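You operate a simulated robot arm through the tools that you are given. There is no shell and no other tool.

Carry out the task below with a simulated robot arm. There is one attempt and no reset: what you move stays moved.

Task
Stand each pen in the hole of its colour, then put the lid on the empty jar.

Only the result counts: the job must be done as asked and must still hold three seconds after the hand-in. Knocking over, shifting, dropping, spilling or breaking anything else fails it. A push-on lid holds only when it is set on centred and level and pressed home; a screw cap is set on level and turned clockwise until tight.

Robot
A 7-joint arm with a two-finger parallel gripper, fixed in place. Base frame: the origin is on the floor under the middle of its stand, x ahead of it, y to its left, z up; the work surface is at about z = 82. Units: cm, degrees, N and s.
With the tool pointing down near the work surface it reaches from about 24 to 68 cm from the base axis. Its first joint turns from -66.0 to 66.0 degrees. Payload 2.4 kg.
The tool frame sits at the grasp point between the pads (the TCP): z along the fingers, y along the line on which they close. The tips reach 3 cm beyond it. Largest opening 9.4 cm; finger width 2.8, thickness 1; the body of the gripper, 5 by 9.6 cm, starts 5.5 cm behind the TCP.
Orientation is that of the tool frame in the base frame, as a unit quaternion [w, x, y, z]. With the fingers straight down and closing along the base's y, the tool's x points along the base's -x, its y along +y and its z along -z.

Tools
- The arm moves only by the tool send_rows. Its argument "deltas" is text: rows parted by semicolons, each of 7 numbers parted by spaces: the shift along the tool's x, y, z in units of 150 mm (1.0 is 150 mm), then the turn, a rotation vector about the tool's x, y, z in units of 180 degrees (1.0 is 180 degrees), then the opening in per cent of the stroke, from 0 (shut) to 100 (fully open). In form: dx dy dz wx wy wz fingers; .... A call has 1 to 20 rows; each row is the pose to reach, as a shift and turn from the pose commanded when the call began, along the tool's axes at that moment. A call with a number of a shift or a turn outside -1 to 1 is refused whole. Rows are played at 5 a second. More than 5 cm and 8.6 degrees between two rows, or a gripper value outside its range, and nothing of the call is played. Where a pose cannot be reached the arm comes as near as it can. A force on the tool above 40 N (or 10 N above the force at the start of the call, whichever is more), or a blocked arm, ends the call early, and 0.2 s more pass. The fingers move at their own pace (about 15.3 cm/s each) and stop on an object; they squeeze with about 21 N. The grip force told is the motor's: it shows also when the fingers shut on nothing. Time passes only in rows, and 0.2 s behind the last, so rows that repeat a pose let the fingers close. The reply holds the time, the measured pose of the TCP, the force on the tool along the base axes, the opening and the grip force, in the units named above and with some noise, with the torque about the TCP (base axes, N m) and any sound that the robot's microphone picked up.
- Cameras (640 x 400 px; columns grow to the right, rows downward): "scene" is fixed at [4.94, 48.5, 144.34]; the picture's right is [-0.64, -0.77, 0.00], its down [-0.44, 0.36, -0.82] and it looks along [0.63, -0.52, -0.57] (base axes); focal length 375 px, centre (320, 200). "wrist" rides on the gripper at [7.6, 1.4, -10.3] in the tool frame; the picture's right is [-0.18, 0.98, 0.00], its down [-0.75, -0.14, -0.64] and it looks along [-0.63, -0.12, 0.77] (tool axes); focal length 243 px, centre (320, 200). There is no depth. A picture from a camera that has moved, and an enlarged one, comes with that camera's place and axes in the base frame and with its lens.
- capture(camera): a new picture of that camera. The clock stands still meanwhile.
- inspect(camera, box): a new picture of the part [left, top, right, bottom] of that camera's present view, enlarged. The clock stands still meanwhile.
- sign_off(): hands the job in; it is judged then, once.

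Places have to be worked out from the pictures, the camera data and where the tool is seen. Open the gripper and draw the arm clear of the work before you hand the job in, unless the task says otherwise.

The tools are called after "Call:" by a JSON object that holds its "fn" and its "kwargs". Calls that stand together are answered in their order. send_rows: Moves the arm, as the interface text tells. Its arguments: {"type":"object","properties":{"deltas":{"type":"string"}},"required":["deltas"]} The other tools are called the same way: capture (camera) takes a picture; inspect (camera, box) takes an enlarged picture of a part of a camera's view; sign_off () hands the job in.

At the start:

```text
time_s: 0.0
eef_pos: [36.11, 13.39, 111.59]
tool_rot: [0.001, 0.0, 1.0, 0.0]
ft_force: [-1.3, -0.2, 0.1]
torque: [0.01, -0.01, 0.03]
gripper_width: 9.42
gripper_force: 0.1
```

scene: 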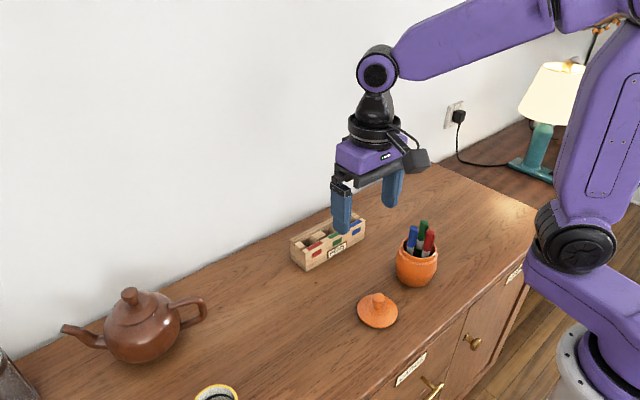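
wrist: 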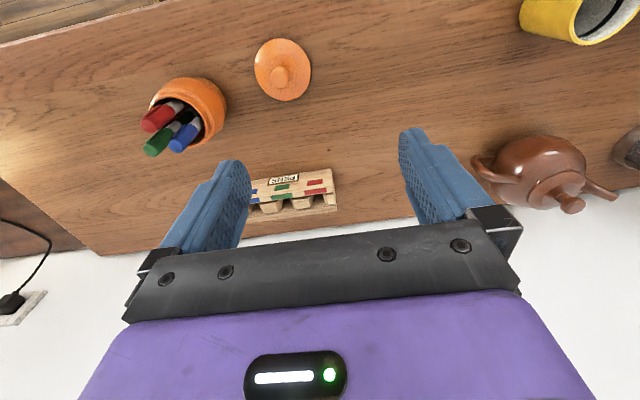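

I start by looking closely at the pen jar, the holder and the lid before moving anything.

Call:
{"fn": "inspect", "kwargs": {"camera": "scene", "box": [270, 180, 470, 340]}}

Call:
{"fn": "inspect", "kwargs": {"camera": "wrist", "box": [130, 20, 350, 220]}}

```text
2.50 times, centred on (370, 260) of scene
camera zoom: at [4.94, 48.5, 144.34], right [-0.64, -0.77, 0.0], down [-0.44, 0.36, -0.82], along [0.63, -0.52, -0.57], focal length 938 px, centre (195, 50)
```

zoom: 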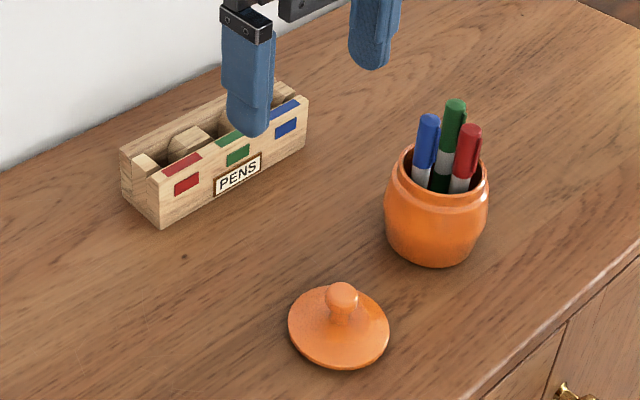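

```text
2.00 times, centred on (240, 120) of wrist
camera zoom: at [28.46, 14.82, 121.95], right [0.18, 0.98, 0.0], down [0.75, -0.14, 0.64], along [0.63, -0.12, -0.77], focal length 485 px, centre (480, 360)
```

zoom: 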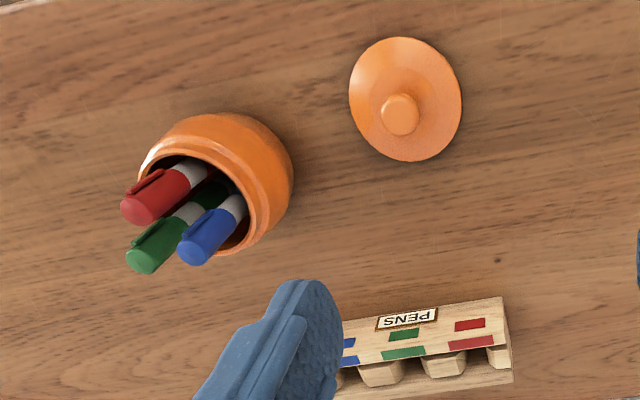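

The holder (red, green, blue from left to right in the scene view) is partly hidden by a finger. I zoom in further on the holder, the jar and the lid.

Call:
{"fn": "inspect", "kwargs": {"camera": "scene", "box": [280, 200, 376, 280]}}

Call:
{"fn": "inspect", "kwargs": {"camera": "scene", "box": [380, 210, 452, 300]}}

Call:
{"fn": "inspect", "kwargs": {"camera": "scene", "box": [340, 280, 420, 340]}}

Call:
{"fn": "inspect", "kwargs": {"camera": "wrist", "box": [230, 160, 350, 240]}}

```text
5.00 times, centred on (328, 240) of scene
camera zoom: at [4.94, 48.5, 144.34], right [-0.64, -0.77, 0.0], down [-0.44, 0.36, -0.82], along [0.63, -0.52, -0.57], focal length 1875 px, centre (280, 0)
```

zoom: 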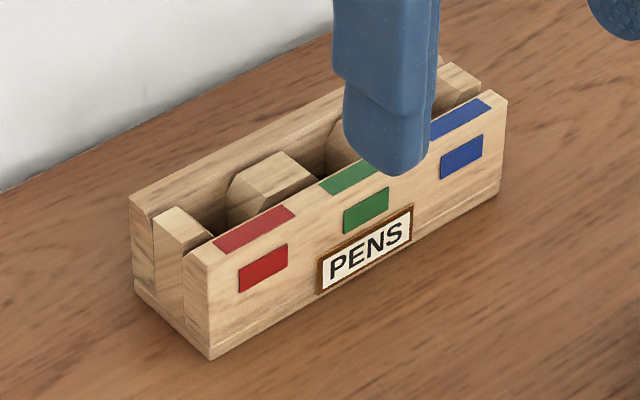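

```text
4.44 times, centred on (416, 255) of scene
camera zoom: at [4.94, 48.5, 144.34], right [-0.64, -0.77, 0.0], down [-0.44, 0.36, -0.82], along [0.63, -0.52, -0.57], focal length 1667 px, centre (-107, -44)
```

zoom: 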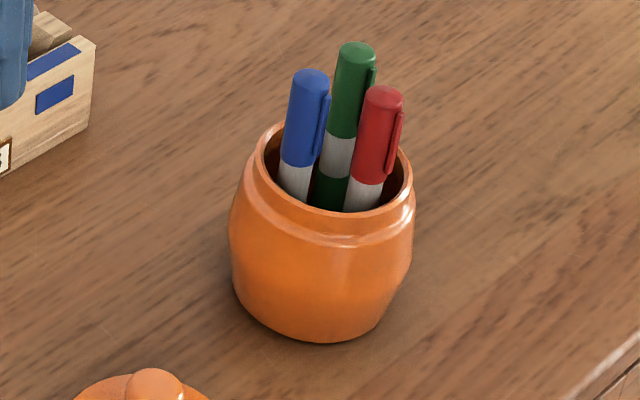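

```text
6.67 times, centred on (380, 310) of scene
camera zoom: at [4.94, 48.5, 144.34], right [-0.64, -0.77, 0.0], down [-0.44, 0.36, -0.82], along [0.63, -0.52, -0.57], focal length 2500 px, centre (-80, -533)
```

zoom: 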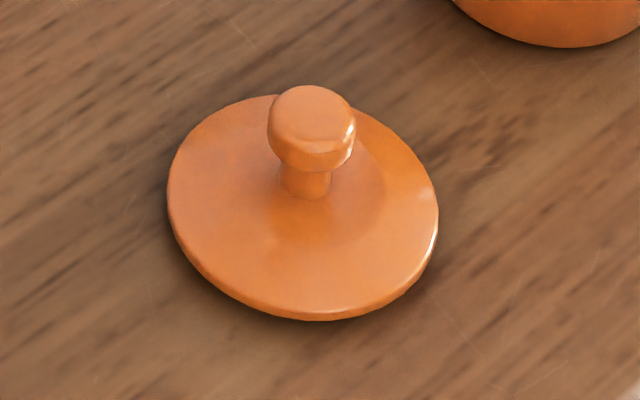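

```text
5.00 times, centred on (290, 200) of wrist
camera zoom: at [28.46, 14.82, 121.95], right [0.18, 0.98, 0.0], down [0.75, -0.14, 0.64], along [0.63, -0.12, -0.77], focal length 1213 px, centre (470, 200)
```

zoom: 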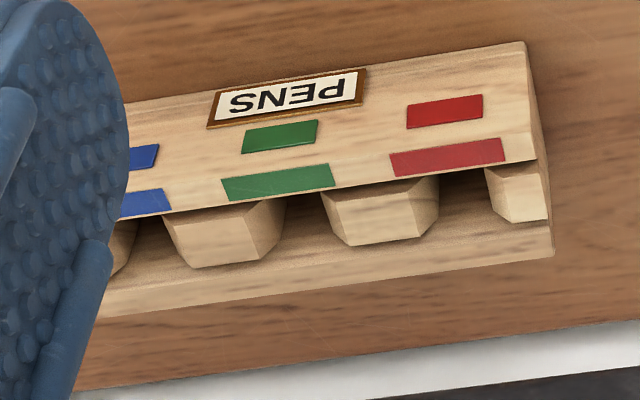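

From both cameras the holder spans about x 53.8–59.8, y −6.3–12.1, with its top at z≈87.6. The holes are near y≈9.1 (red), 2.9 (green) and −3.3 (blue). I move the hand so the wrist camera looks down on the holder.

Call:
{"fn": "send_rows", "kwargs": {"deltas": "-0.2 -0.15 0 0 0 0 100; -0.4 -0.3 0 0 0 0 100; -0.6 -0.45 0 0 0 0 100; -0.8 -0.6 0 0 0 0 100; -0.8 -0.6 0 0 0 0 100"}}

Call:
{"fn": "capture", "kwargs": {"camera": "wrist"}}

Call:
{"fn": "inspect", "kwargs": {"camera": "wrist", "box": [240, 90, 400, 190]}}

Call:
{"fn": "capture", "kwargs": {"camera": "scene"}}

```text
time_s: 1.2
eef_pos: [48.03, 4.27, 111.69]
tool_rot: [0.0, 0.0, 1.0, 0.0]
ft_force: [0.0, -0.2, 0.5]
torque: [0.03, 0.0, 0.0]
gripper_width: 9.42
gripper_force: 0.2
```

```text
taken
camera wrist: at [40.48, 5.72, 122.02], right [0.18, 0.98, 0.0], down [0.75, -0.14, 0.64], along [0.63, -0.12, -0.77], focal length 243 px, centre (320, 200)
```

wrist: 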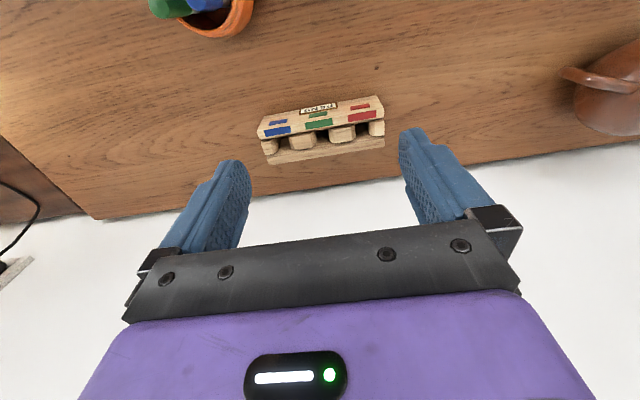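

```text
4.00 times, centred on (320, 140) of wrist
camera zoom: at [40.48, 5.72, 122.02], right [0.18, 0.98, 0.0], down [0.75, -0.14, 0.64], along [0.63, -0.12, -0.77], focal length 970 px, centre (320, 440)
```

zoom: 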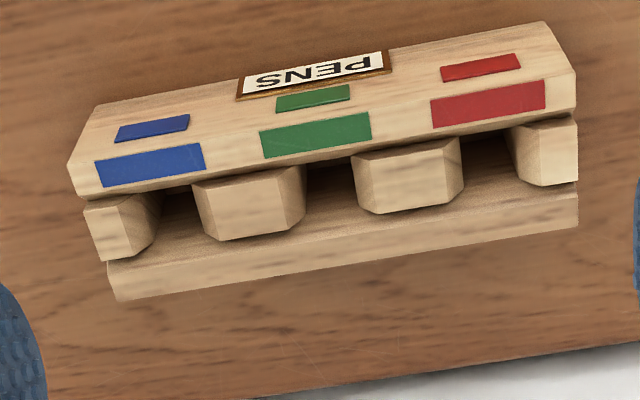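

```text
taken
```

scene: 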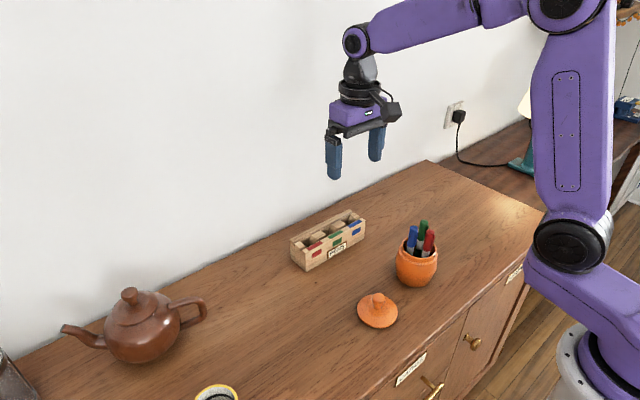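

The view is clear now, so I zoom in on the holder from the scene camera without the finger in the way.

Call:
{"fn": "inspect", "kwargs": {"camera": "scene", "box": [284, 205, 372, 275]}}

Call:
{"fn": "inspect", "kwargs": {"camera": "scene", "box": [284, 225, 324, 275]}}

Call:
{"fn": "inspect", "kwargs": {"camera": "wrist", "box": [250, 100, 330, 170]}}

Call:
{"fn": "inspect", "kwargs": {"camera": "wrist", "box": [310, 90, 390, 160]}}

```text
5.71 times, centred on (328, 240) of scene
camera zoom: at [4.94, 48.5, 144.34], right [-0.64, -0.77, 0.0], down [-0.44, 0.36, -0.82], along [0.63, -0.52, -0.57], focal length 2143 px, centre (274, -29)
```

zoom: 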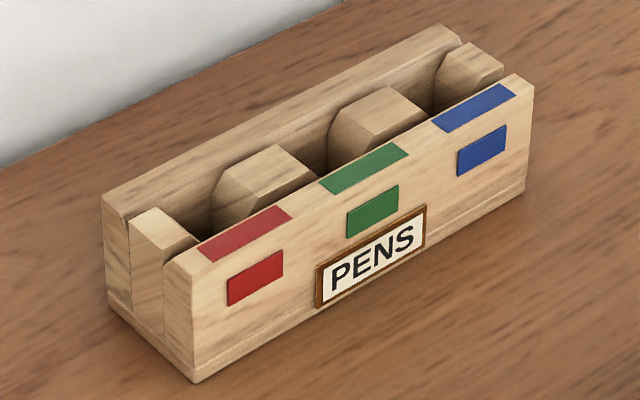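

```text
8.00 times, centred on (304, 250) of scene
camera zoom: at [4.94, 48.5, 144.34], right [-0.64, -0.77, 0.0], down [-0.44, 0.36, -0.82], along [0.63, -0.52, -0.57], focal length 3000 px, centre (448, -200)
```

zoom: 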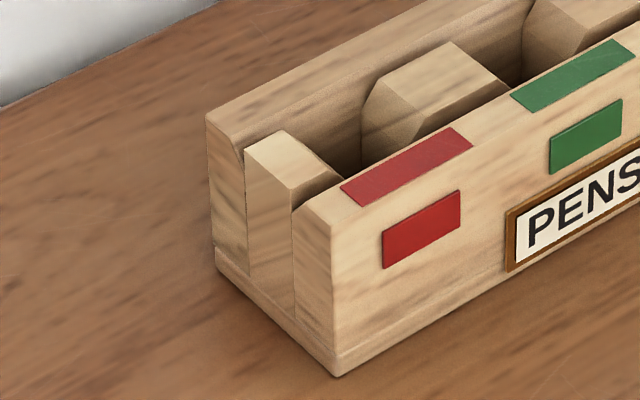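

```text
5.71 times, centred on (290, 135) of wrist
camera zoom: at [40.48, 5.72, 122.02], right [0.18, 0.98, 0.0], down [0.75, -0.14, 0.64], along [0.63, -0.12, -0.77], focal length 1386 px, centre (491, 571)
```

zoom: 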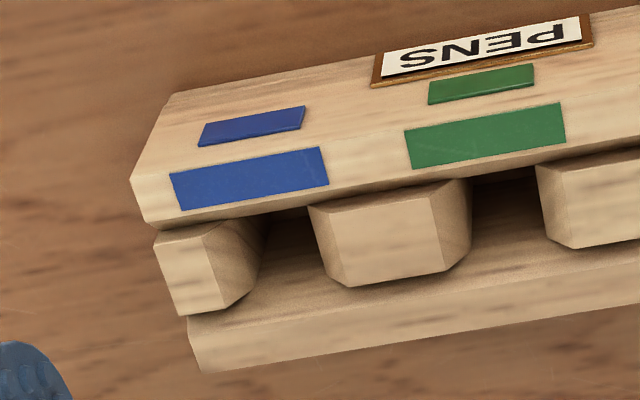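

```text
5.71 times, centred on (350, 125) of wrist
camera zoom: at [40.48, 5.72, 122.02], right [0.18, 0.98, 0.0], down [0.75, -0.14, 0.64], along [0.63, -0.12, -0.77], focal length 1386 px, centre (149, 629)
```

zoom: 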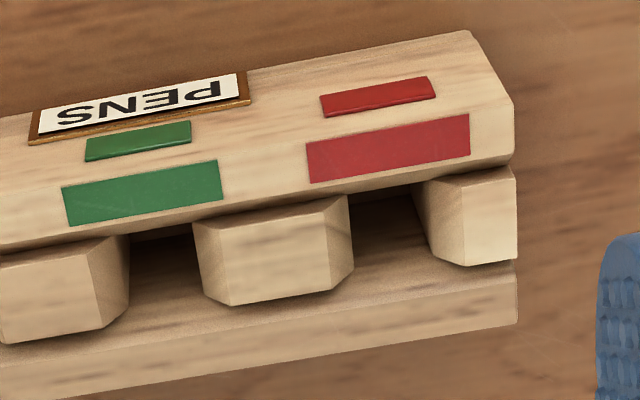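

The holder is a funnel-edged block. Its hole centres are near x≈56.9, y≈9.1 (red), 2.87 (green) and −3.35 (blue). Next I move the wrist camera over the jar to see how the pens lean.

Call:
{"fn": "send_rows", "kwargs": {"deltas": "0.14 -0.19 0 0 0 0 100; 0.28 -0.38 0 0 0 0 100; 0.42 -0.565 0 0 0 0 100; 0.56 -0.753 0 0 0 0 100; 0.56 -0.753 0 0 0 0 100"}}

Call:
{"fn": "capture", "kwargs": {"camera": "wrist"}}

Call:
{"fn": "inspect", "kwargs": {"camera": "wrist", "box": [240, 0, 400, 120]}}

Call:
{"fn": "capture", "kwargs": {"camera": "scene"}}

```text
time_s: 2.4
eef_pos: [39.72, -6.94, 111.76]
tool_rot: [0.0, 0.0, 1.0, 0.0]
ft_force: [0.2, -0.5, -0.1]
torque: [-0.01, 0.02, -0.01]
gripper_width: 9.41
gripper_force: 0.2
```

```text
taken
camera wrist: at [32.01, -5.6, 122.04], right [0.18, 0.98, 0.0], down [0.75, -0.14, 0.64], along [0.63, -0.12, -0.77], focal length 243 px, centre (320, 200)
```

wrist: 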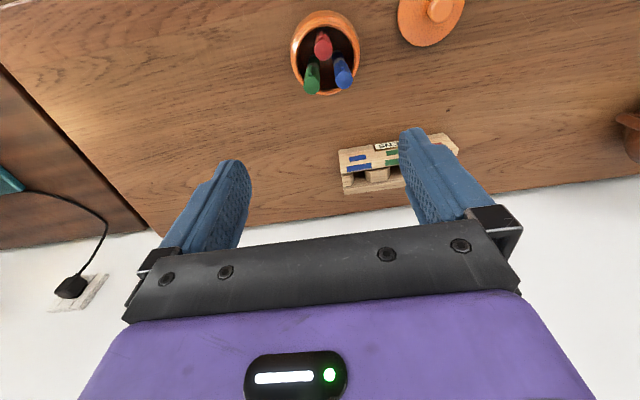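

```text
3.33 times, centred on (320, 60) of wrist
camera zoom: at [32.01, -5.6, 122.04], right [0.18, 0.98, 0.0], down [0.75, -0.14, 0.64], along [0.63, -0.12, -0.77], focal length 809 px, centre (320, 667)
```

zoom: 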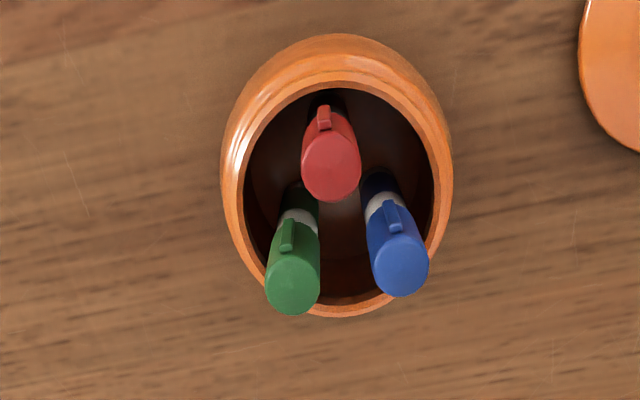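

```text
taken
```

scene: 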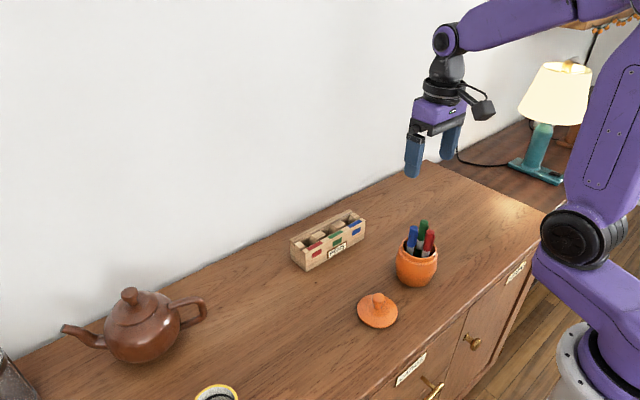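

All three pens stand upright, with tops at z≈95.8: red (35.9, −6.1), green (38.65, −7.75), blue (38.7, −4.45). The rim is at about z 90.3. Red can be gripped along y without touching the other two, so I move above it and check.

Call:
{"fn": "send_rows", "kwargs": {"deltas": "0.14 0.03 0.2 0 0 0 60; 0.27 0.056 0.45 0 0 0 60; 0.27 0.056 0.717 0 0 0 60; 0.27 0.056 0.717 0 0 0 60"}}

Call:
{"fn": "capture", "kwargs": {"camera": "wrist"}}

Call:
{"fn": "inspect", "kwargs": {"camera": "scene", "box": [370, 170, 466, 300]}}

```text
time_s: 3.4
eef_pos: [35.57, -5.99, 100.85]
tool_rot: [0.001, 0.0, 1.0, 0.0]
ft_force: [0.6, -0.1, 0.5]
torque: [-0.03, 0.01, 0.01]
gripper_width: 5.64
gripper_force: 0.2
```

```text
taken
camera wrist: at [27.99, -4.57, 111.19], right [0.18, 0.98, 0.0], down [0.75, -0.14, 0.64], along [0.63, -0.12, -0.77], focal length 243 px, centre (320, 200)
```

wrist: 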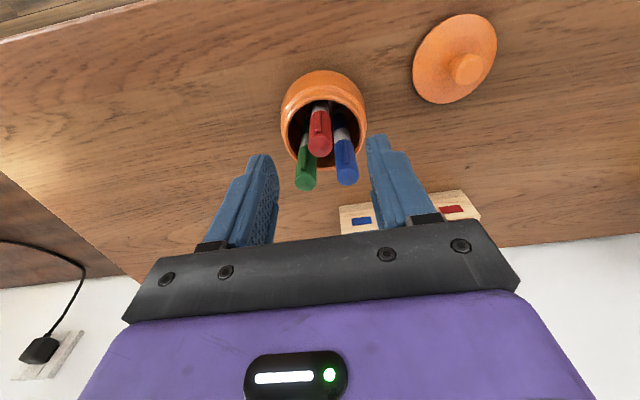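

```text
3.08 times, centred on (418, 235) of scene
camera zoom: at [4.94, 48.5, 144.34], right [-0.64, -0.77, 0.0], down [-0.44, 0.36, -0.82], along [0.63, -0.52, -0.57], focal length 1154 px, centre (18, 92)
```

zoom: 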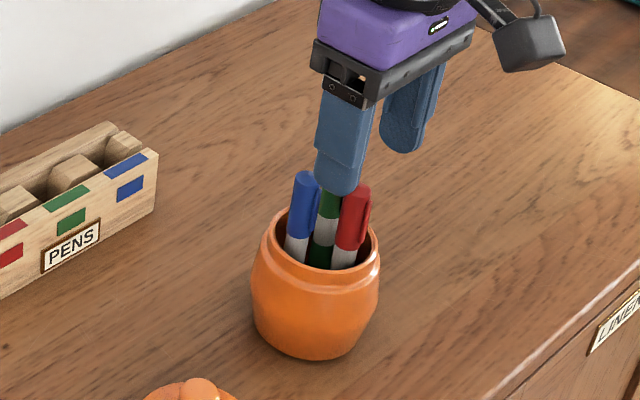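

I zoom in on this closer view to refine the positions of the pen tops.

Call:
{"fn": "inspect", "kwargs": {"camera": "wrist", "box": [260, 60, 390, 200]}}

Call:
{"fn": "inspect", "kwargs": {"camera": "scene", "box": [395, 200, 445, 290]}}

```text
2.86 times, centred on (325, 130) of wrist
camera zoom: at [27.99, -4.57, 111.19], right [0.18, 0.98, 0.0], down [0.75, -0.14, 0.64], along [0.63, -0.12, -0.77], focal length 693 px, centre (306, 400)
```

zoom: 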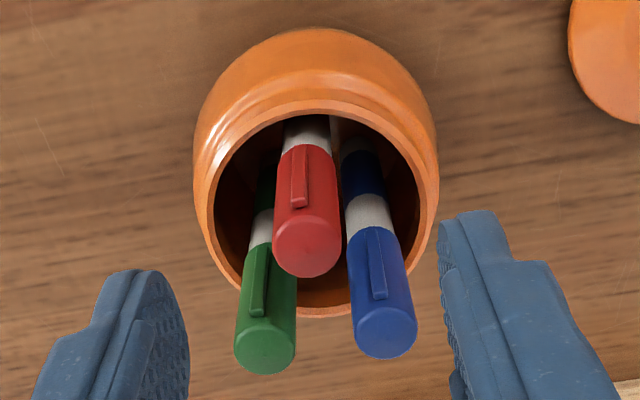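

```text
4.44 times, centred on (420, 245) of scene
camera zoom: at [4.94, 48.5, 144.34], right [-0.64, -0.77, 0.0], down [-0.44, 0.36, -0.82], along [0.63, -0.52, -0.57], focal length 1667 px, centre (-124, 0)
```

zoom: 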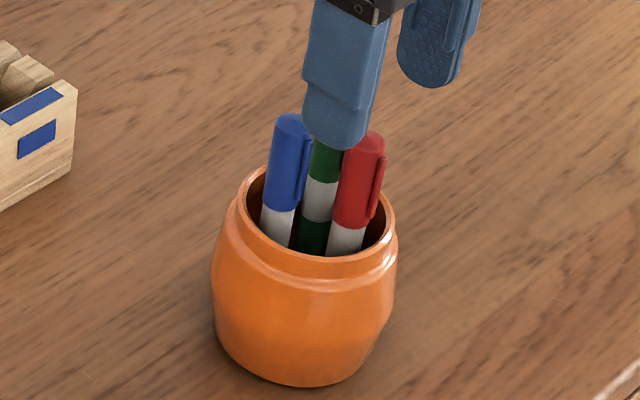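

Refined pen tops are red (35.84, −6.05), blue (38.66, −4.44) and green (38.58, −7.75), with the clips facing the base. I lower over red with the fingers to its y sides and the tips kept above the rim.

Call:
{"fn": "send_rows", "kwargs": {"deltas": "-0.012 0 0.1 0 0 0 50; -0.012 0 0.2 0 0 0 50; -0.012 0 0.3 0 0 0 50; -0.012 0 0.38 0 0 0 50; -0.012 0 0.43 0 0 0 50; -0.012 0 0.43 0 0 0 50"}}

Call:
{"fn": "capture", "kwargs": {"camera": "wrist"}}

Call:
{"fn": "inspect", "kwargs": {"camera": "scene", "box": [370, 180, 466, 300]}}

```text
time_s: 4.8
eef_pos: [35.79, -5.98, 94.44]
tool_rot: [0.0, 0.0, 1.0, 0.0]
ft_force: [0.6, 0.1, 0.4]
torque: [-0.03, 0.03, 0.0]
gripper_width: 4.71
gripper_force: 0.0
```

```text
taken
camera wrist: at [28.21, -4.56, 104.75], right [0.18, 0.98, 0.0], down [0.75, -0.14, 0.64], along [0.63, -0.12, -0.77], focal length 243 px, centre (320, 200)
```

wrist: 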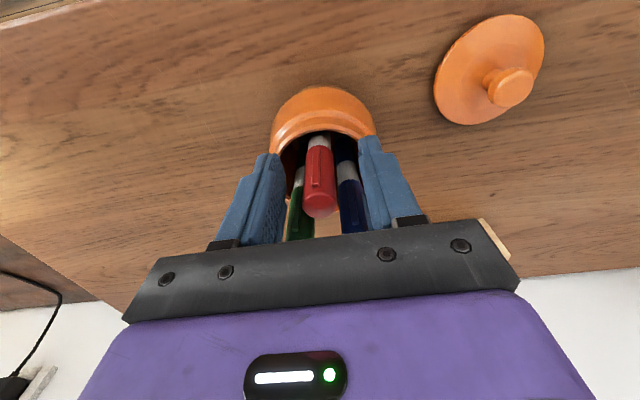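

```text
3.33 times, centred on (418, 240) of scene
camera zoom: at [4.94, 48.5, 144.34], right [-0.64, -0.77, 0.0], down [-0.44, 0.36, -0.82], along [0.63, -0.52, -0.57], focal length 1250 px, centre (-7, 67)
```

zoom: 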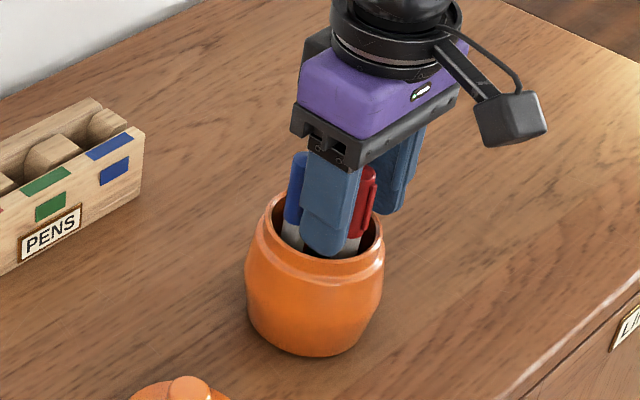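

Red is centred between the fingers and the tips are clear of everything else. I close the grip.

Call:
{"fn": "send_rows", "kwargs": {"deltas": "0 0 0 0 0 0 25; 0 0 0 0 0 0 10; 0 0 0 0 0 0 5; 0 0 0 0 0 0 5"}}

Call:
{"fn": "capture", "kwargs": {"camera": "wrist"}}

```text
time_s: 5.8
eef_pos: [35.81, -5.9, 94.45]
tool_rot: [0.0, 0.0, 1.0, 0.001]
ft_force: [-0.6, -0.1, -0.1]
torque: [-0.04, -0.02, 0.02]
gripper_width: 1.61
gripper_force: 21.2
```

```text
taken
camera wrist: at [28.21, -4.56, 104.76], right [0.18, 0.98, 0.0], down [0.75, -0.14, 0.64], along [0.63, -0.12, -0.77], focal length 243 px, centre (320, 200)
```

wrist: 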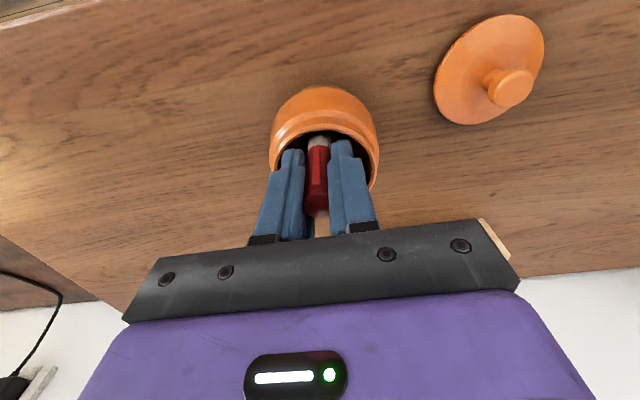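

Red is gripped at 1.61 cm wide with 21 N. I lift it straight up out of the jar.

Call:
{"fn": "send_rows", "kwargs": {"deltas": "0 0 -0.1 0 0 0 5; 0 0 -0.2 0 0 0 5; 0 0 -0.33 0 0 0 5; 0 0 -0.46 0 0 0 5; 0 0 -0.6 0 0 0 5; 0 0 -0.72 0 0 0 5; 0 0 -0.72 0 0 0 5"}}

Call:
{"fn": "capture", "kwargs": {"camera": "scene"}}

Call:
{"fn": "capture", "kwargs": {"camera": "wrist"}}

Call:
{"fn": "inspect", "kwargs": {"camera": "scene", "box": [370, 120, 470, 290]}}

```text
time_s: 7.4
eef_pos: [35.83, -6.05, 105.11]
tool_rot: [0.0, 0.0, 1.0, 0.0]
ft_force: [0.2, -0.2, -0.1]
torque: [0.04, -0.02, -0.03]
gripper_width: 1.61
gripper_force: 20.6
```

```text
taken
```

scene: 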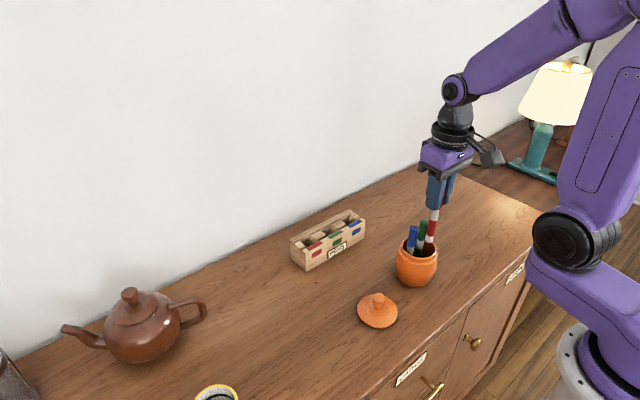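

```text
taken
camera wrist: at [28.19, -4.63, 115.55], right [0.18, 0.98, 0.0], down [0.75, -0.14, 0.64], along [0.63, -0.12, -0.77], focal length 243 px, centre (320, 200)
```

wrist: 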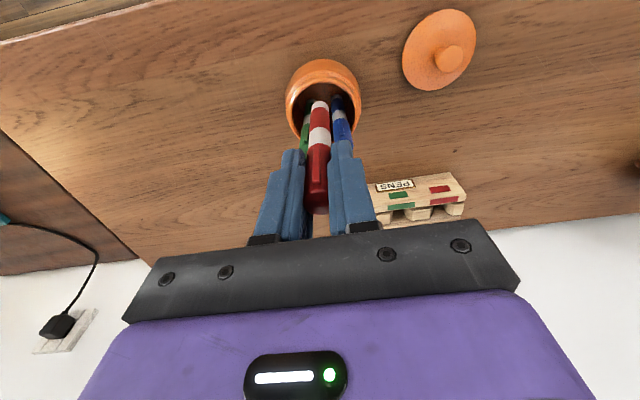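

```text
2.35 times, centred on (420, 205) of scene
camera zoom: at [4.94, 48.5, 144.34], right [-0.64, -0.77, 0.0], down [-0.44, 0.36, -0.82], along [0.63, -0.52, -0.57], focal length 882 px, centre (85, 188)
```

zoom: 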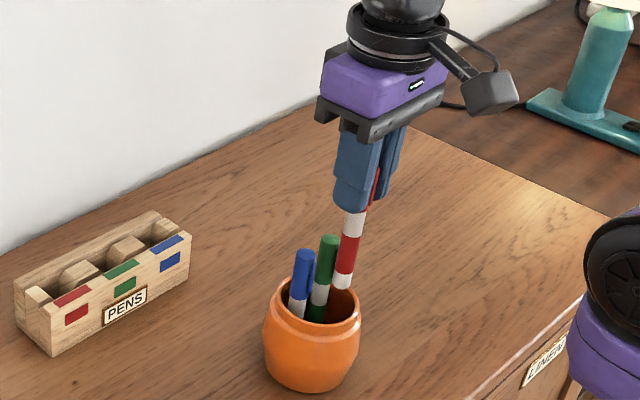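

Red came out cleanly, with its lower end about 12 cm below the TCP. I lift it another 5 cm so it clears the other pens, then carry it toward the holder.

Call:
{"fn": "send_rows", "kwargs": {"deltas": "0 0 -0.17 0 0 0 5; 0 0 -0.333 0 0 0 5; 0 0 -0.333 0 0 0 5; -0.18 0.13 -0.333 0 0 0 5; -0.36 0.26 -0.333 0 0 0 5; -0.54 0.39 -0.333 0 0 0 5; -0.72 0.52 -0.333 0 0 0 5; -0.90 0.65 -0.333 0 0 0 5; -0.90 0.65 -0.333 0 0 0 5"}}

```text
time_s: 9.4
eef_pos: [49.34, 3.74, 110.33]
tool_rot: [0.0, 0.001, 1.0, -0.001]
ft_force: [0.3, -0.9, 0.5]
torque: [-0.02, -0.01, -0.01]
gripper_width: 1.59
gripper_force: 21.6
```

The pen is at (49.34, 3.74, 110.3). I finish the traverse to above the red hole and look before lowering.

Call:
{"fn": "send_rows", "kwargs": {"deltas": "-0.17 0.12 0 0 0 0 5; -0.34 0.24 0 0 0 0 5; -0.504 0.357 0 0 0 0 5; -0.504 0.357 0 0 0 0 5; -0.504 0.357 0.15 0 0 0 5; -0.504 0.357 0.26 0 0 0 5; -0.504 0.357 0.26 0 0 0 5"}}

Call:
{"fn": "capture", "kwargs": {"camera": "wrist"}}

Call:
{"fn": "inspect", "kwargs": {"camera": "wrist", "box": [250, 60, 390, 200]}}

Call:
{"fn": "inspect", "kwargs": {"camera": "scene", "box": [270, 130, 390, 290]}}

```text
time_s: 11.0
eef_pos: [56.73, 8.97, 106.3]
tool_rot: [-0.001, 0.0, 1.0, 0.0]
ft_force: [-0.6, 0.1, -0.5]
torque: [0.0, 0.0, 0.0]
gripper_width: 1.61
gripper_force: 21.9
```

```text
taken
camera wrist: at [49.18, 10.41, 116.58], right [0.18, 0.98, 0.0], down [0.75, -0.14, 0.64], along [0.63, -0.12, -0.77], focal length 243 px, centre (320, 200)
```

wrist: 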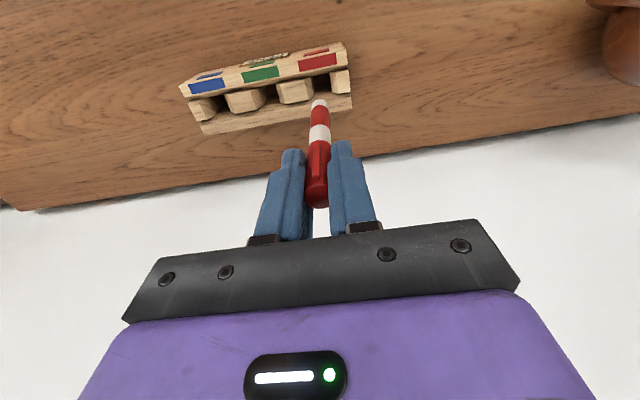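

```text
2.86 times, centred on (320, 130) of wrist
camera zoom: at [49.18, 10.41, 116.58], right [0.18, 0.98, 0.0], down [0.75, -0.14, 0.64], along [0.63, -0.12, -0.77], focal length 693 px, centre (320, 400)
```

zoom: 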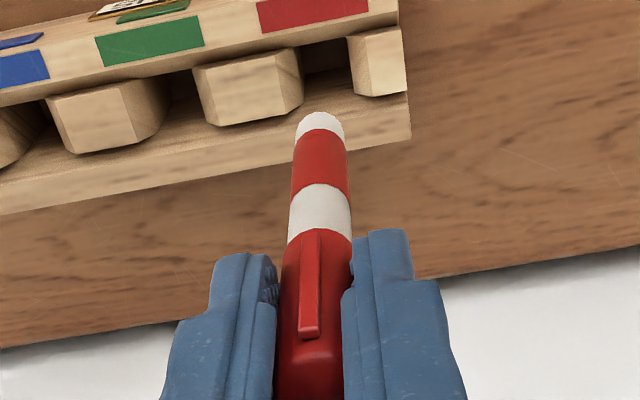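

```text
2.50 times, centred on (330, 210) of scene
camera zoom: at [4.94, 48.5, 144.34], right [-0.64, -0.77, 0.0], down [-0.44, 0.36, -0.82], along [0.63, -0.52, -0.57], focal length 938 px, centre (295, 175)
```

zoom: 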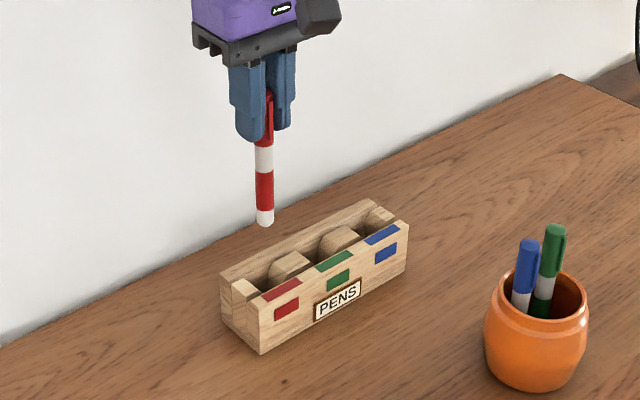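

The pen hangs almost exactly over the red hole. I lower it until its end is about 1.5 cm above the holder and compare again.

Call:
{"fn": "send_rows", "kwargs": {"deltas": "-0.003 -0.001 0.12 0 0 0 5; -0.003 -0.001 0.24 0 0 0 5; -0.003 -0.001 0.3 0 0 0 5; -0.003 -0.001 0.3 0 0 0 5"}}

Call:
{"fn": "inspect", "kwargs": {"camera": "wrist", "box": [250, 60, 390, 200]}}

Call:
{"fn": "inspect", "kwargs": {"camera": "scene", "box": [280, 190, 360, 280]}}

```text
time_s: 12.0
eef_pos: [56.9, 9.03, 101.82]
tool_rot: [0.0, 0.0, 1.0, 0.0]
ft_force: [-0.7, -0.2, 0.2]
torque: [0.0, 0.02, 0.01]
gripper_width: 1.58
gripper_force: 21.5
```

```text
2.86 times, centred on (320, 130) of wrist
camera zoom: at [49.26, 10.42, 112.11], right [0.18, 0.98, 0.0], down [0.75, -0.14, 0.64], along [0.63, -0.12, -0.77], focal length 693 px, centre (320, 400)
```

zoom: 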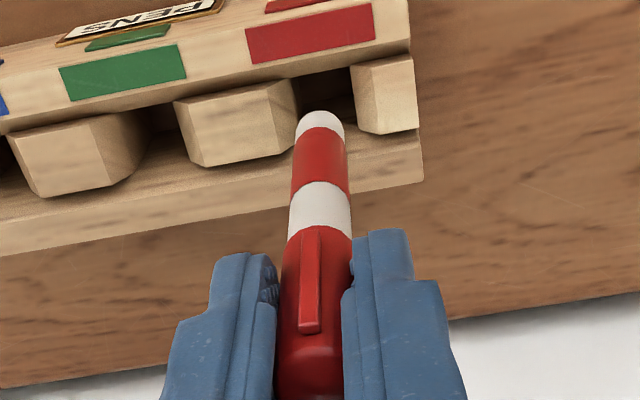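

```text
4.44 times, centred on (320, 235) of scene
camera zoom: at [4.94, 48.5, 144.34], right [-0.64, -0.77, 0.0], down [-0.44, 0.36, -0.82], along [0.63, -0.52, -0.57], focal length 1667 px, centre (320, 44)
```

zoom: 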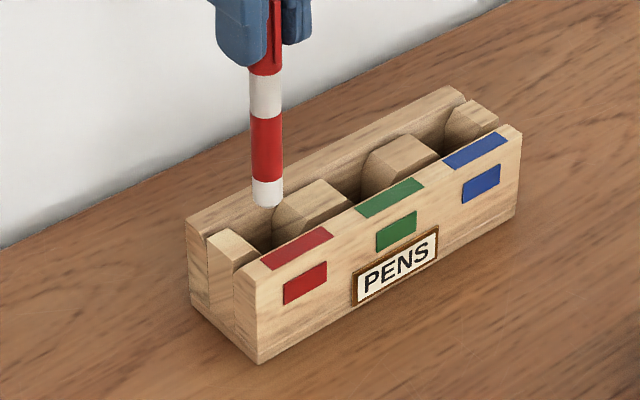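

The pen is lined up with the red hole. I lower it into the hole, stopping a little above the expected floor.

Call:
{"fn": "send_rows", "kwargs": {"deltas": "0 0 0.08 0 0 0 5; 0 0 0.16 0 0 0 5; 0 0 0.24 0 0 0 5; 0 0 0.31 0 0 0 5; 0 0 0.37 0 0 0 5; 0 0 0.41 0 0 0 5; 0 0 0.41 0 0 0 5"}}

Call:
{"fn": "inspect", "kwargs": {"camera": "wrist", "box": [250, 60, 390, 200]}}

Call:
{"fn": "inspect", "kwargs": {"camera": "scene", "box": [280, 190, 360, 280]}}

```text
time_s: 13.6
eef_pos: [57.02, 8.96, 95.7]
tool_rot: [0.001, 0.0, 1.0, 0.0]
ft_force: [-2.6, -0.5, 10.9]
torque: [0.34, 0.25, 0.0]
gripper_width: 1.58
gripper_force: 21.9
```

```text
2.86 times, centred on (320, 130) of wrist
camera zoom: at [49.29, 10.4, 106.05], right [0.18, 0.98, 0.0], down [0.75, -0.14, 0.64], along [0.63, -0.12, -0.77], focal length 693 px, centre (320, 400)
```

zoom: 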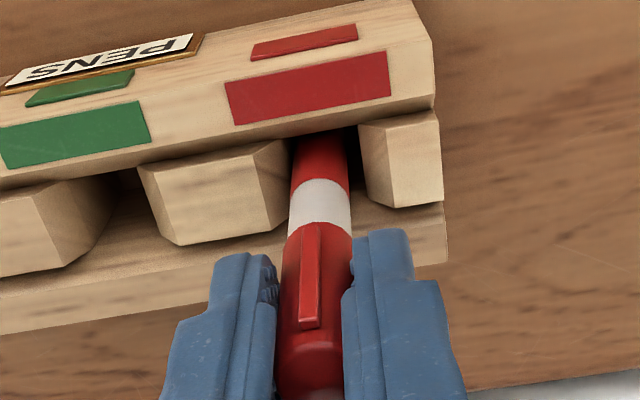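

```text
4.44 times, centred on (320, 235) of scene
camera zoom: at [4.91, 48.5, 144.35], right [-0.64, -0.77, 0.0], down [-0.44, 0.36, -0.82], along [0.63, -0.52, -0.57], focal length 1667 px, centre (320, 44)
```

zoom: 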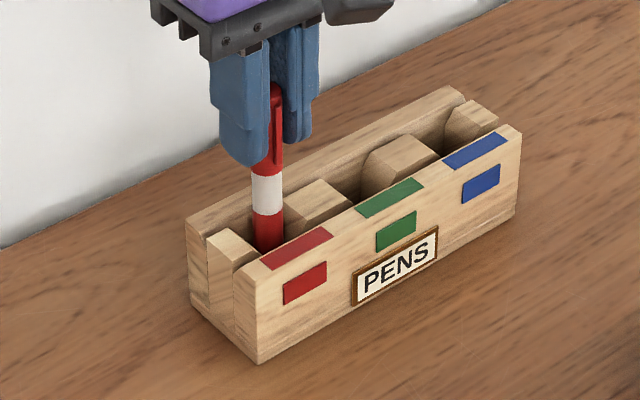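

The upward force of 10.9 N at TCP z 95.7 suggests the pen end has met the hole's floor, since it is well past the funnel. I back off 1 mm, then open the fingers a little at a time and check.

Call:
{"fn": "send_rows", "kwargs": {"deltas": "0 0 -0.006 0 0 0 5; 0 0 -0.006 0 0 0 5; 0 0 -0.006 0 0 0 20; 0 0 -0.006 0 0 0 28; 0 0 -0.006 0 0 0 36; 0 0 -0.006 0 0 0 36"}}

Call:
{"fn": "inspect", "kwargs": {"camera": "wrist", "box": [250, 60, 390, 200]}}

Call:
{"fn": "inspect", "kwargs": {"camera": "scene", "box": [280, 190, 360, 280]}}

```text
time_s: 15.0
eef_pos: [56.9, 8.99, 95.79]
tool_rot: [0.0, 0.001, 1.0, 0.0]
ft_force: [-0.8, 0.2, 0.4]
torque: [-0.05, 0.01, -0.01]
gripper_width: 3.37
gripper_force: 0.0
```

```text
2.86 times, centred on (320, 130) of wrist
camera zoom: at [49.29, 10.44, 106.07], right [0.18, 0.98, 0.0], down [0.75, -0.14, 0.64], along [0.63, -0.12, -0.77], focal length 693 px, centre (320, 400)
```

zoom: 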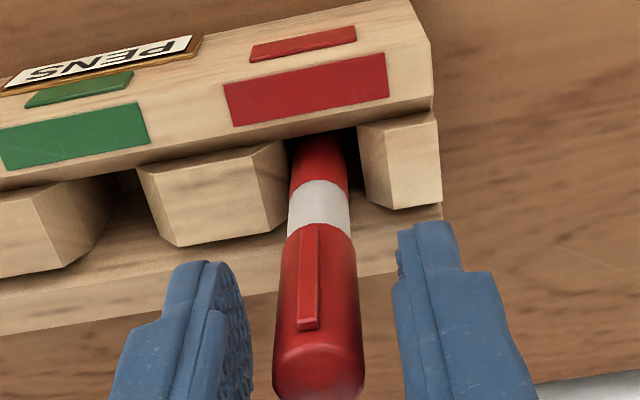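

```text
4.44 times, centred on (320, 235) of scene
camera zoom: at [4.94, 48.5, 144.34], right [-0.64, -0.77, 0.0], down [-0.44, 0.36, -0.82], along [0.63, -0.52, -0.57], focal length 1667 px, centre (320, 44)
```

zoom: 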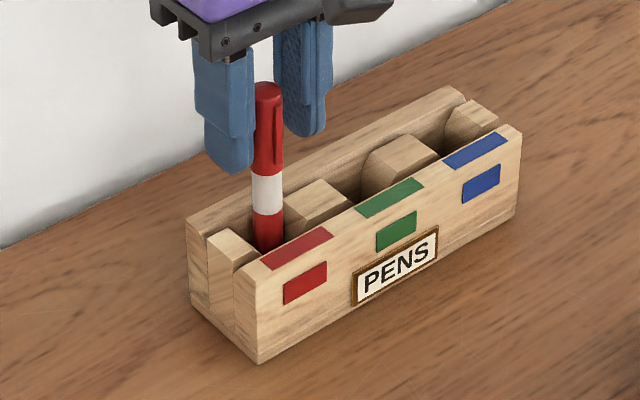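

Red stands upright in its hole, and the holder has not moved. I raise the hand clear and start back toward the jar.

Call:
{"fn": "send_rows", "kwargs": {"deltas": "0 0 -0.1 0 0 0 36; 0 0 -0.25 0 0 0 36; 0 0 -0.45 0 0 0 36; 0 0 -0.667 0 0 0 36; 0.2 -0.15 -0.667 0 0 0 36; 0.4 -0.3 -0.667 0 0 0 36; 0.6 -0.45 -0.667 0 0 0 30; 0.8 -0.6 -0.667 0 0 0 25; 0.8 -0.6 -0.667 0 0 0 25"}}

Call:
{"fn": "capture", "kwargs": {"camera": "scene"}}

```text
time_s: 17.0
eef_pos: [45.13, 0.05, 105.75]
tool_rot: [0.0, 0.0, 1.0, 0.0]
ft_force: [0.7, -0.2, -0.2]
torque: [0.03, 0.0, 0.01]
gripper_width: 2.36
gripper_force: 0.1
```

```text
taken
```

scene: 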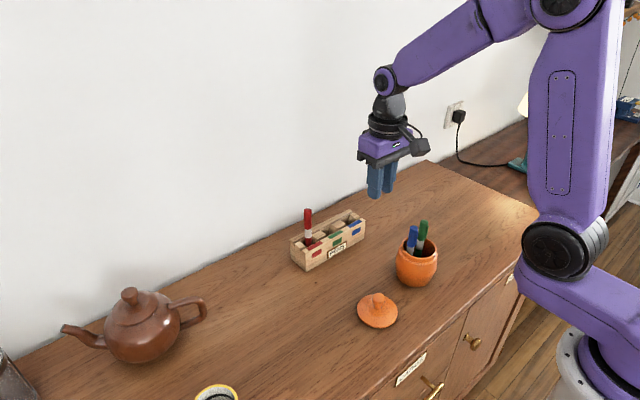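

Red is standing on its own. I move above the blue pen at (38.66, −4.44) with a narrow 2.35 cm opening and check where the fingers sit against the gap between blue and green.

Call:
{"fn": "send_rows", "kwargs": {"deltas": "0.21 -0.149 0 0 0 0 25; 0.42 -0.298 0 0 0 0 25; 0.42 -0.298 0.16 0 0 0 25; 0.42 -0.298 0.313 0 0 0 25; 0.42 -0.298 0.313 0 0 0 25"}}

Call:
{"fn": "capture", "kwargs": {"camera": "wrist"}}

Call:
{"fn": "inspect", "kwargs": {"camera": "wrist", "box": [260, 80, 380, 240]}}

Call:
{"fn": "inspect", "kwargs": {"camera": "scene", "box": [385, 190, 455, 290]}}

```text
time_s: 18.2
eef_pos: [38.65, -4.43, 101.06]
tool_rot: [0.0, 0.0, 1.0, 0.0]
ft_force: [0.2, 0.2, 0.1]
torque: [0.02, -0.01, 0.0]
gripper_width: 2.36
gripper_force: 0.0
```

```text
taken
camera wrist: at [31.09, -2.98, 111.33], right [0.18, 0.98, 0.0], down [0.75, -0.14, 0.64], along [0.63, -0.12, -0.77], focal length 243 px, centre (320, 200)
```

wrist: 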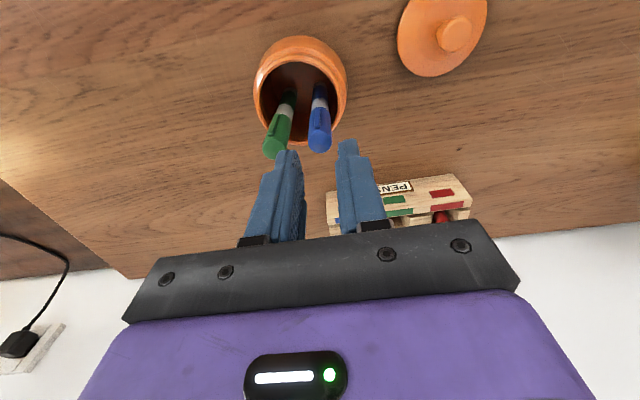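

```text
2.50 times, centred on (320, 160) of wrist
camera zoom: at [31.09, -2.98, 111.33], right [0.18, 0.98, 0.0], down [0.75, -0.14, 0.64], along [0.63, -0.12, -0.77], focal length 606 px, centre (320, 300)
```

zoom: 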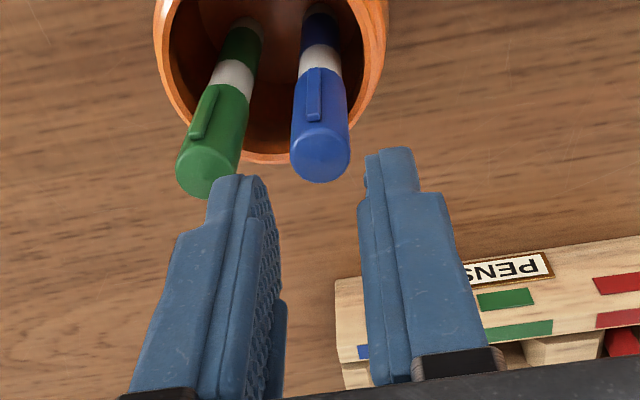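

```text
4.00 times, centred on (420, 240) of scene
camera zoom: at [4.94, 48.5, 144.34], right [-0.64, -0.77, 0.0], down [-0.44, 0.36, -0.82], along [0.63, -0.52, -0.57], focal length 1500 px, centre (-80, 40)
```

zoom: 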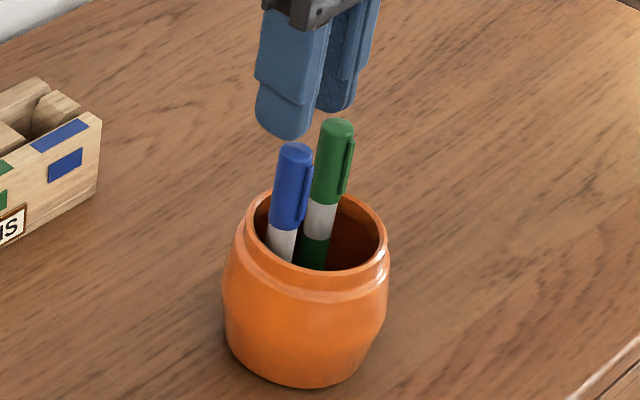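

The gap between blue and green is about 1.55–1.7 cm and the finger is about 1.1 cm thick, so I narrow to 2.14 cm centred on blue. I descend slowly, stopping partway to check.

Call:
{"fn": "send_rows", "kwargs": {"deltas": "-0.003 0.002 0.0 0 0 0 22.7; -0.003 0.002 0.1 0 0 0 22.7; -0.003 0.002 0.19 0 0 0 22.7; -0.003 0.002 0.25 0 0 0 22.7; -0.003 0.002 0.25 0 0 0 22.7"}}

Call:
{"fn": "inspect", "kwargs": {"camera": "wrist", "box": [260, 80, 380, 240]}}

Call:
{"fn": "inspect", "kwargs": {"camera": "scene", "box": [385, 190, 455, 290]}}

```text
time_s: 19.4
eef_pos: [38.71, -4.14, 97.36]
tool_rot: [0.0, 0.0, 1.0, 0.0]
ft_force: [0.3, 0.0, -0.1]
torque: [0.02, -0.02, 0.01]
gripper_width: 2.15
gripper_force: 0.0
```

```text
2.50 times, centred on (320, 160) of wrist
camera zoom: at [31.06, -2.95, 107.62], right [0.18, 0.98, 0.0], down [0.75, -0.14, 0.64], along [0.63, -0.12, -0.77], focal length 606 px, centre (320, 300)
```

zoom: 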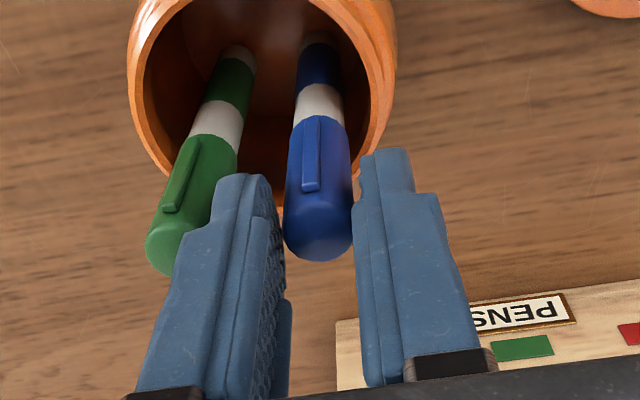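

```text
4.00 times, centred on (420, 240) of scene
camera zoom: at [4.94, 48.5, 144.34], right [-0.64, -0.77, 0.0], down [-0.44, 0.36, -0.82], along [0.63, -0.52, -0.57], focal length 1500 px, centre (-80, 40)
```

zoom: 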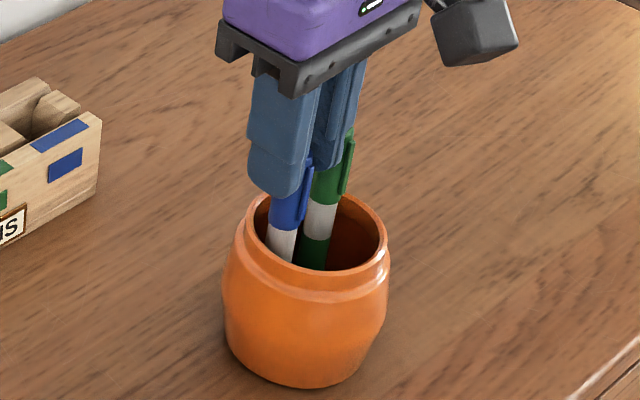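

There is no contact force and the inner finger has entered the gap. I continue slowly to the grip height.

Call:
{"fn": "send_rows", "kwargs": {"deltas": "0 0 0.06 0 0 0 22.7; 0 0 0.12 0 0 0 22.7; 0 0 0.17 0 0 0 22.7; 0 0 0.189 0 0 0 22.7; 0 0 0.189 0 0 0 22.7"}}

Call:
{"fn": "inspect", "kwargs": {"camera": "wrist", "box": [260, 80, 380, 240]}}

Call:
{"fn": "inspect", "kwargs": {"camera": "scene", "box": [385, 190, 455, 290]}}

```text
time_s: 20.6
eef_pos: [38.68, -4.41, 94.59]
tool_rot: [0.001, 0.0, 1.0, 0.0]
ft_force: [0.1, -0.1, -0.1]
torque: [-0.04, -0.04, 0.0]
gripper_width: 2.13
gripper_force: 0.1
```

```text
2.50 times, centred on (320, 160) of wrist
camera zoom: at [31.08, -2.99, 104.79], right [0.18, 0.98, 0.0], down [0.75, -0.14, 0.64], along [0.63, -0.12, -0.77], focal length 606 px, centre (320, 300)
```

zoom: 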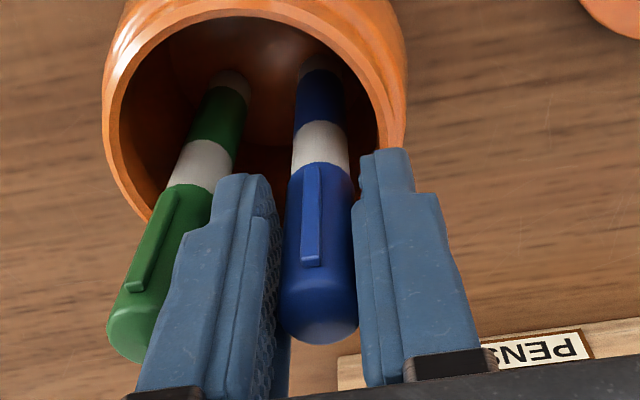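

```text
4.00 times, centred on (420, 240) of scene
camera zoom: at [4.94, 48.5, 144.34], right [-0.64, -0.77, 0.0], down [-0.44, 0.36, -0.82], along [0.63, -0.52, -0.57], focal length 1500 px, centre (-80, 40)
```

zoom: 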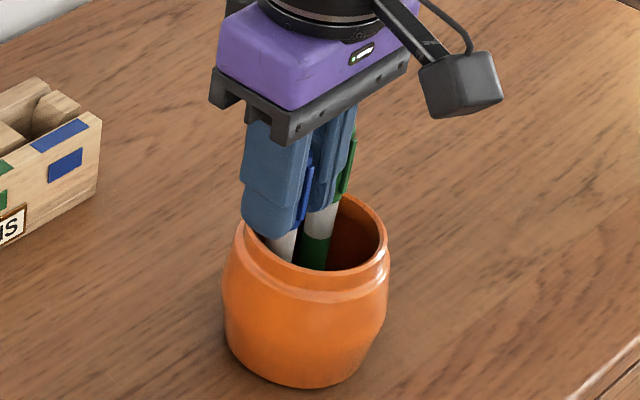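

The fingers straddle blue with no contact force. I close on it.

Call:
{"fn": "send_rows", "kwargs": {"deltas": "0 0 0 0 0 0 15; 0 0 0 0 0 0 8; 0 0 0 0 0 0 5; 0 0 0 0 0 0 5"}}

Call:
{"fn": "inspect", "kwargs": {"camera": "wrist", "box": [260, 80, 380, 240]}}

```text
time_s: 21.6
eef_pos: [38.61, -4.36, 94.58]
tool_rot: [0.0, 0.0, 1.0, 0.001]
ft_force: [0.4, -0.5, 1.2]
torque: [-0.05, 0.02, 0.02]
gripper_width: 1.6
gripper_force: 21.0
```

```text
2.50 times, centred on (320, 160) of wrist
camera zoom: at [31.09, -2.99, 104.8], right [0.18, 0.98, 0.0], down [0.75, -0.14, 0.64], along [0.63, -0.12, -0.77], focal length 606 px, centre (320, 300)
```

zoom: 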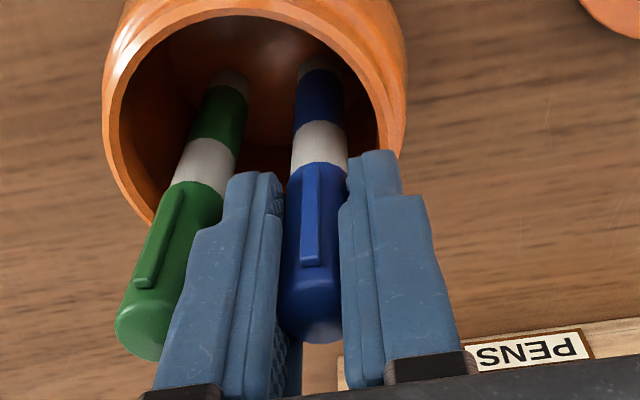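

Blue is held at 1.60 cm wide. I lift it straight up 15 cm, which also clears the green pen.

Call:
{"fn": "send_rows", "kwargs": {"deltas": "0 0 -0.1 0 0 0 5; 0 0 -0.22 0 0 0 5; 0 0 -0.36 0 0 0 5; 0 0 -0.5 0 0 0 5; 0 0 -0.65 0 0 0 5; 0 0 -0.82 0 0 0 5; 0 0 -1.0 0 0 0 5; 0 0 -1.0 0 0 0 5"}}

Call:
{"fn": "capture", "kwargs": {"camera": "scene"}}

Call:
{"fn": "inspect", "kwargs": {"camera": "wrist", "box": [240, 40, 380, 220]}}

```text
time_s: 23.4
eef_pos: [38.65, -4.36, 109.57]
tool_rot: [0.0, 0.001, 1.0, -0.001]
ft_force: [-0.5, 0.5, -0.5]
torque: [0.01, 0.0, -0.01]
gripper_width: 1.57
gripper_force: 21.2
```

```text
taken
```

scene: 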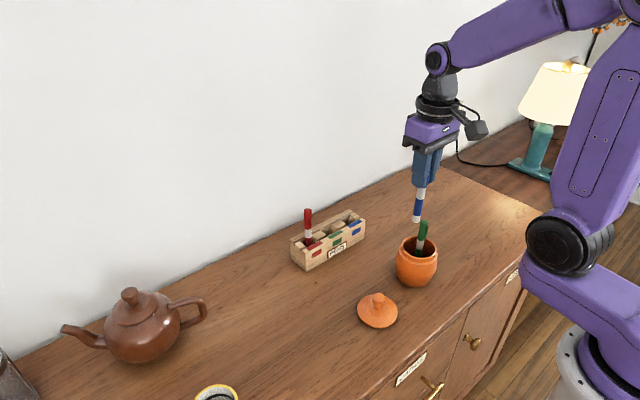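

```text
2.22 times, centred on (310, 130) of wrist
camera zoom: at [31.02, -2.99, 119.88], right [0.18, 0.98, 0.0], down [0.75, -0.14, 0.64], along [0.63, -0.12, -0.77], focal length 539 px, centre (342, 356)
```

zoom: 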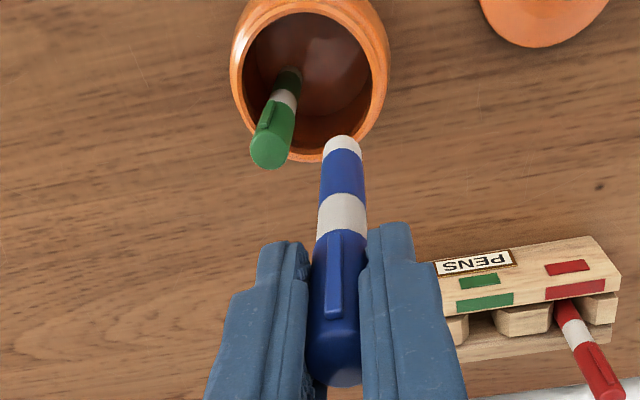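

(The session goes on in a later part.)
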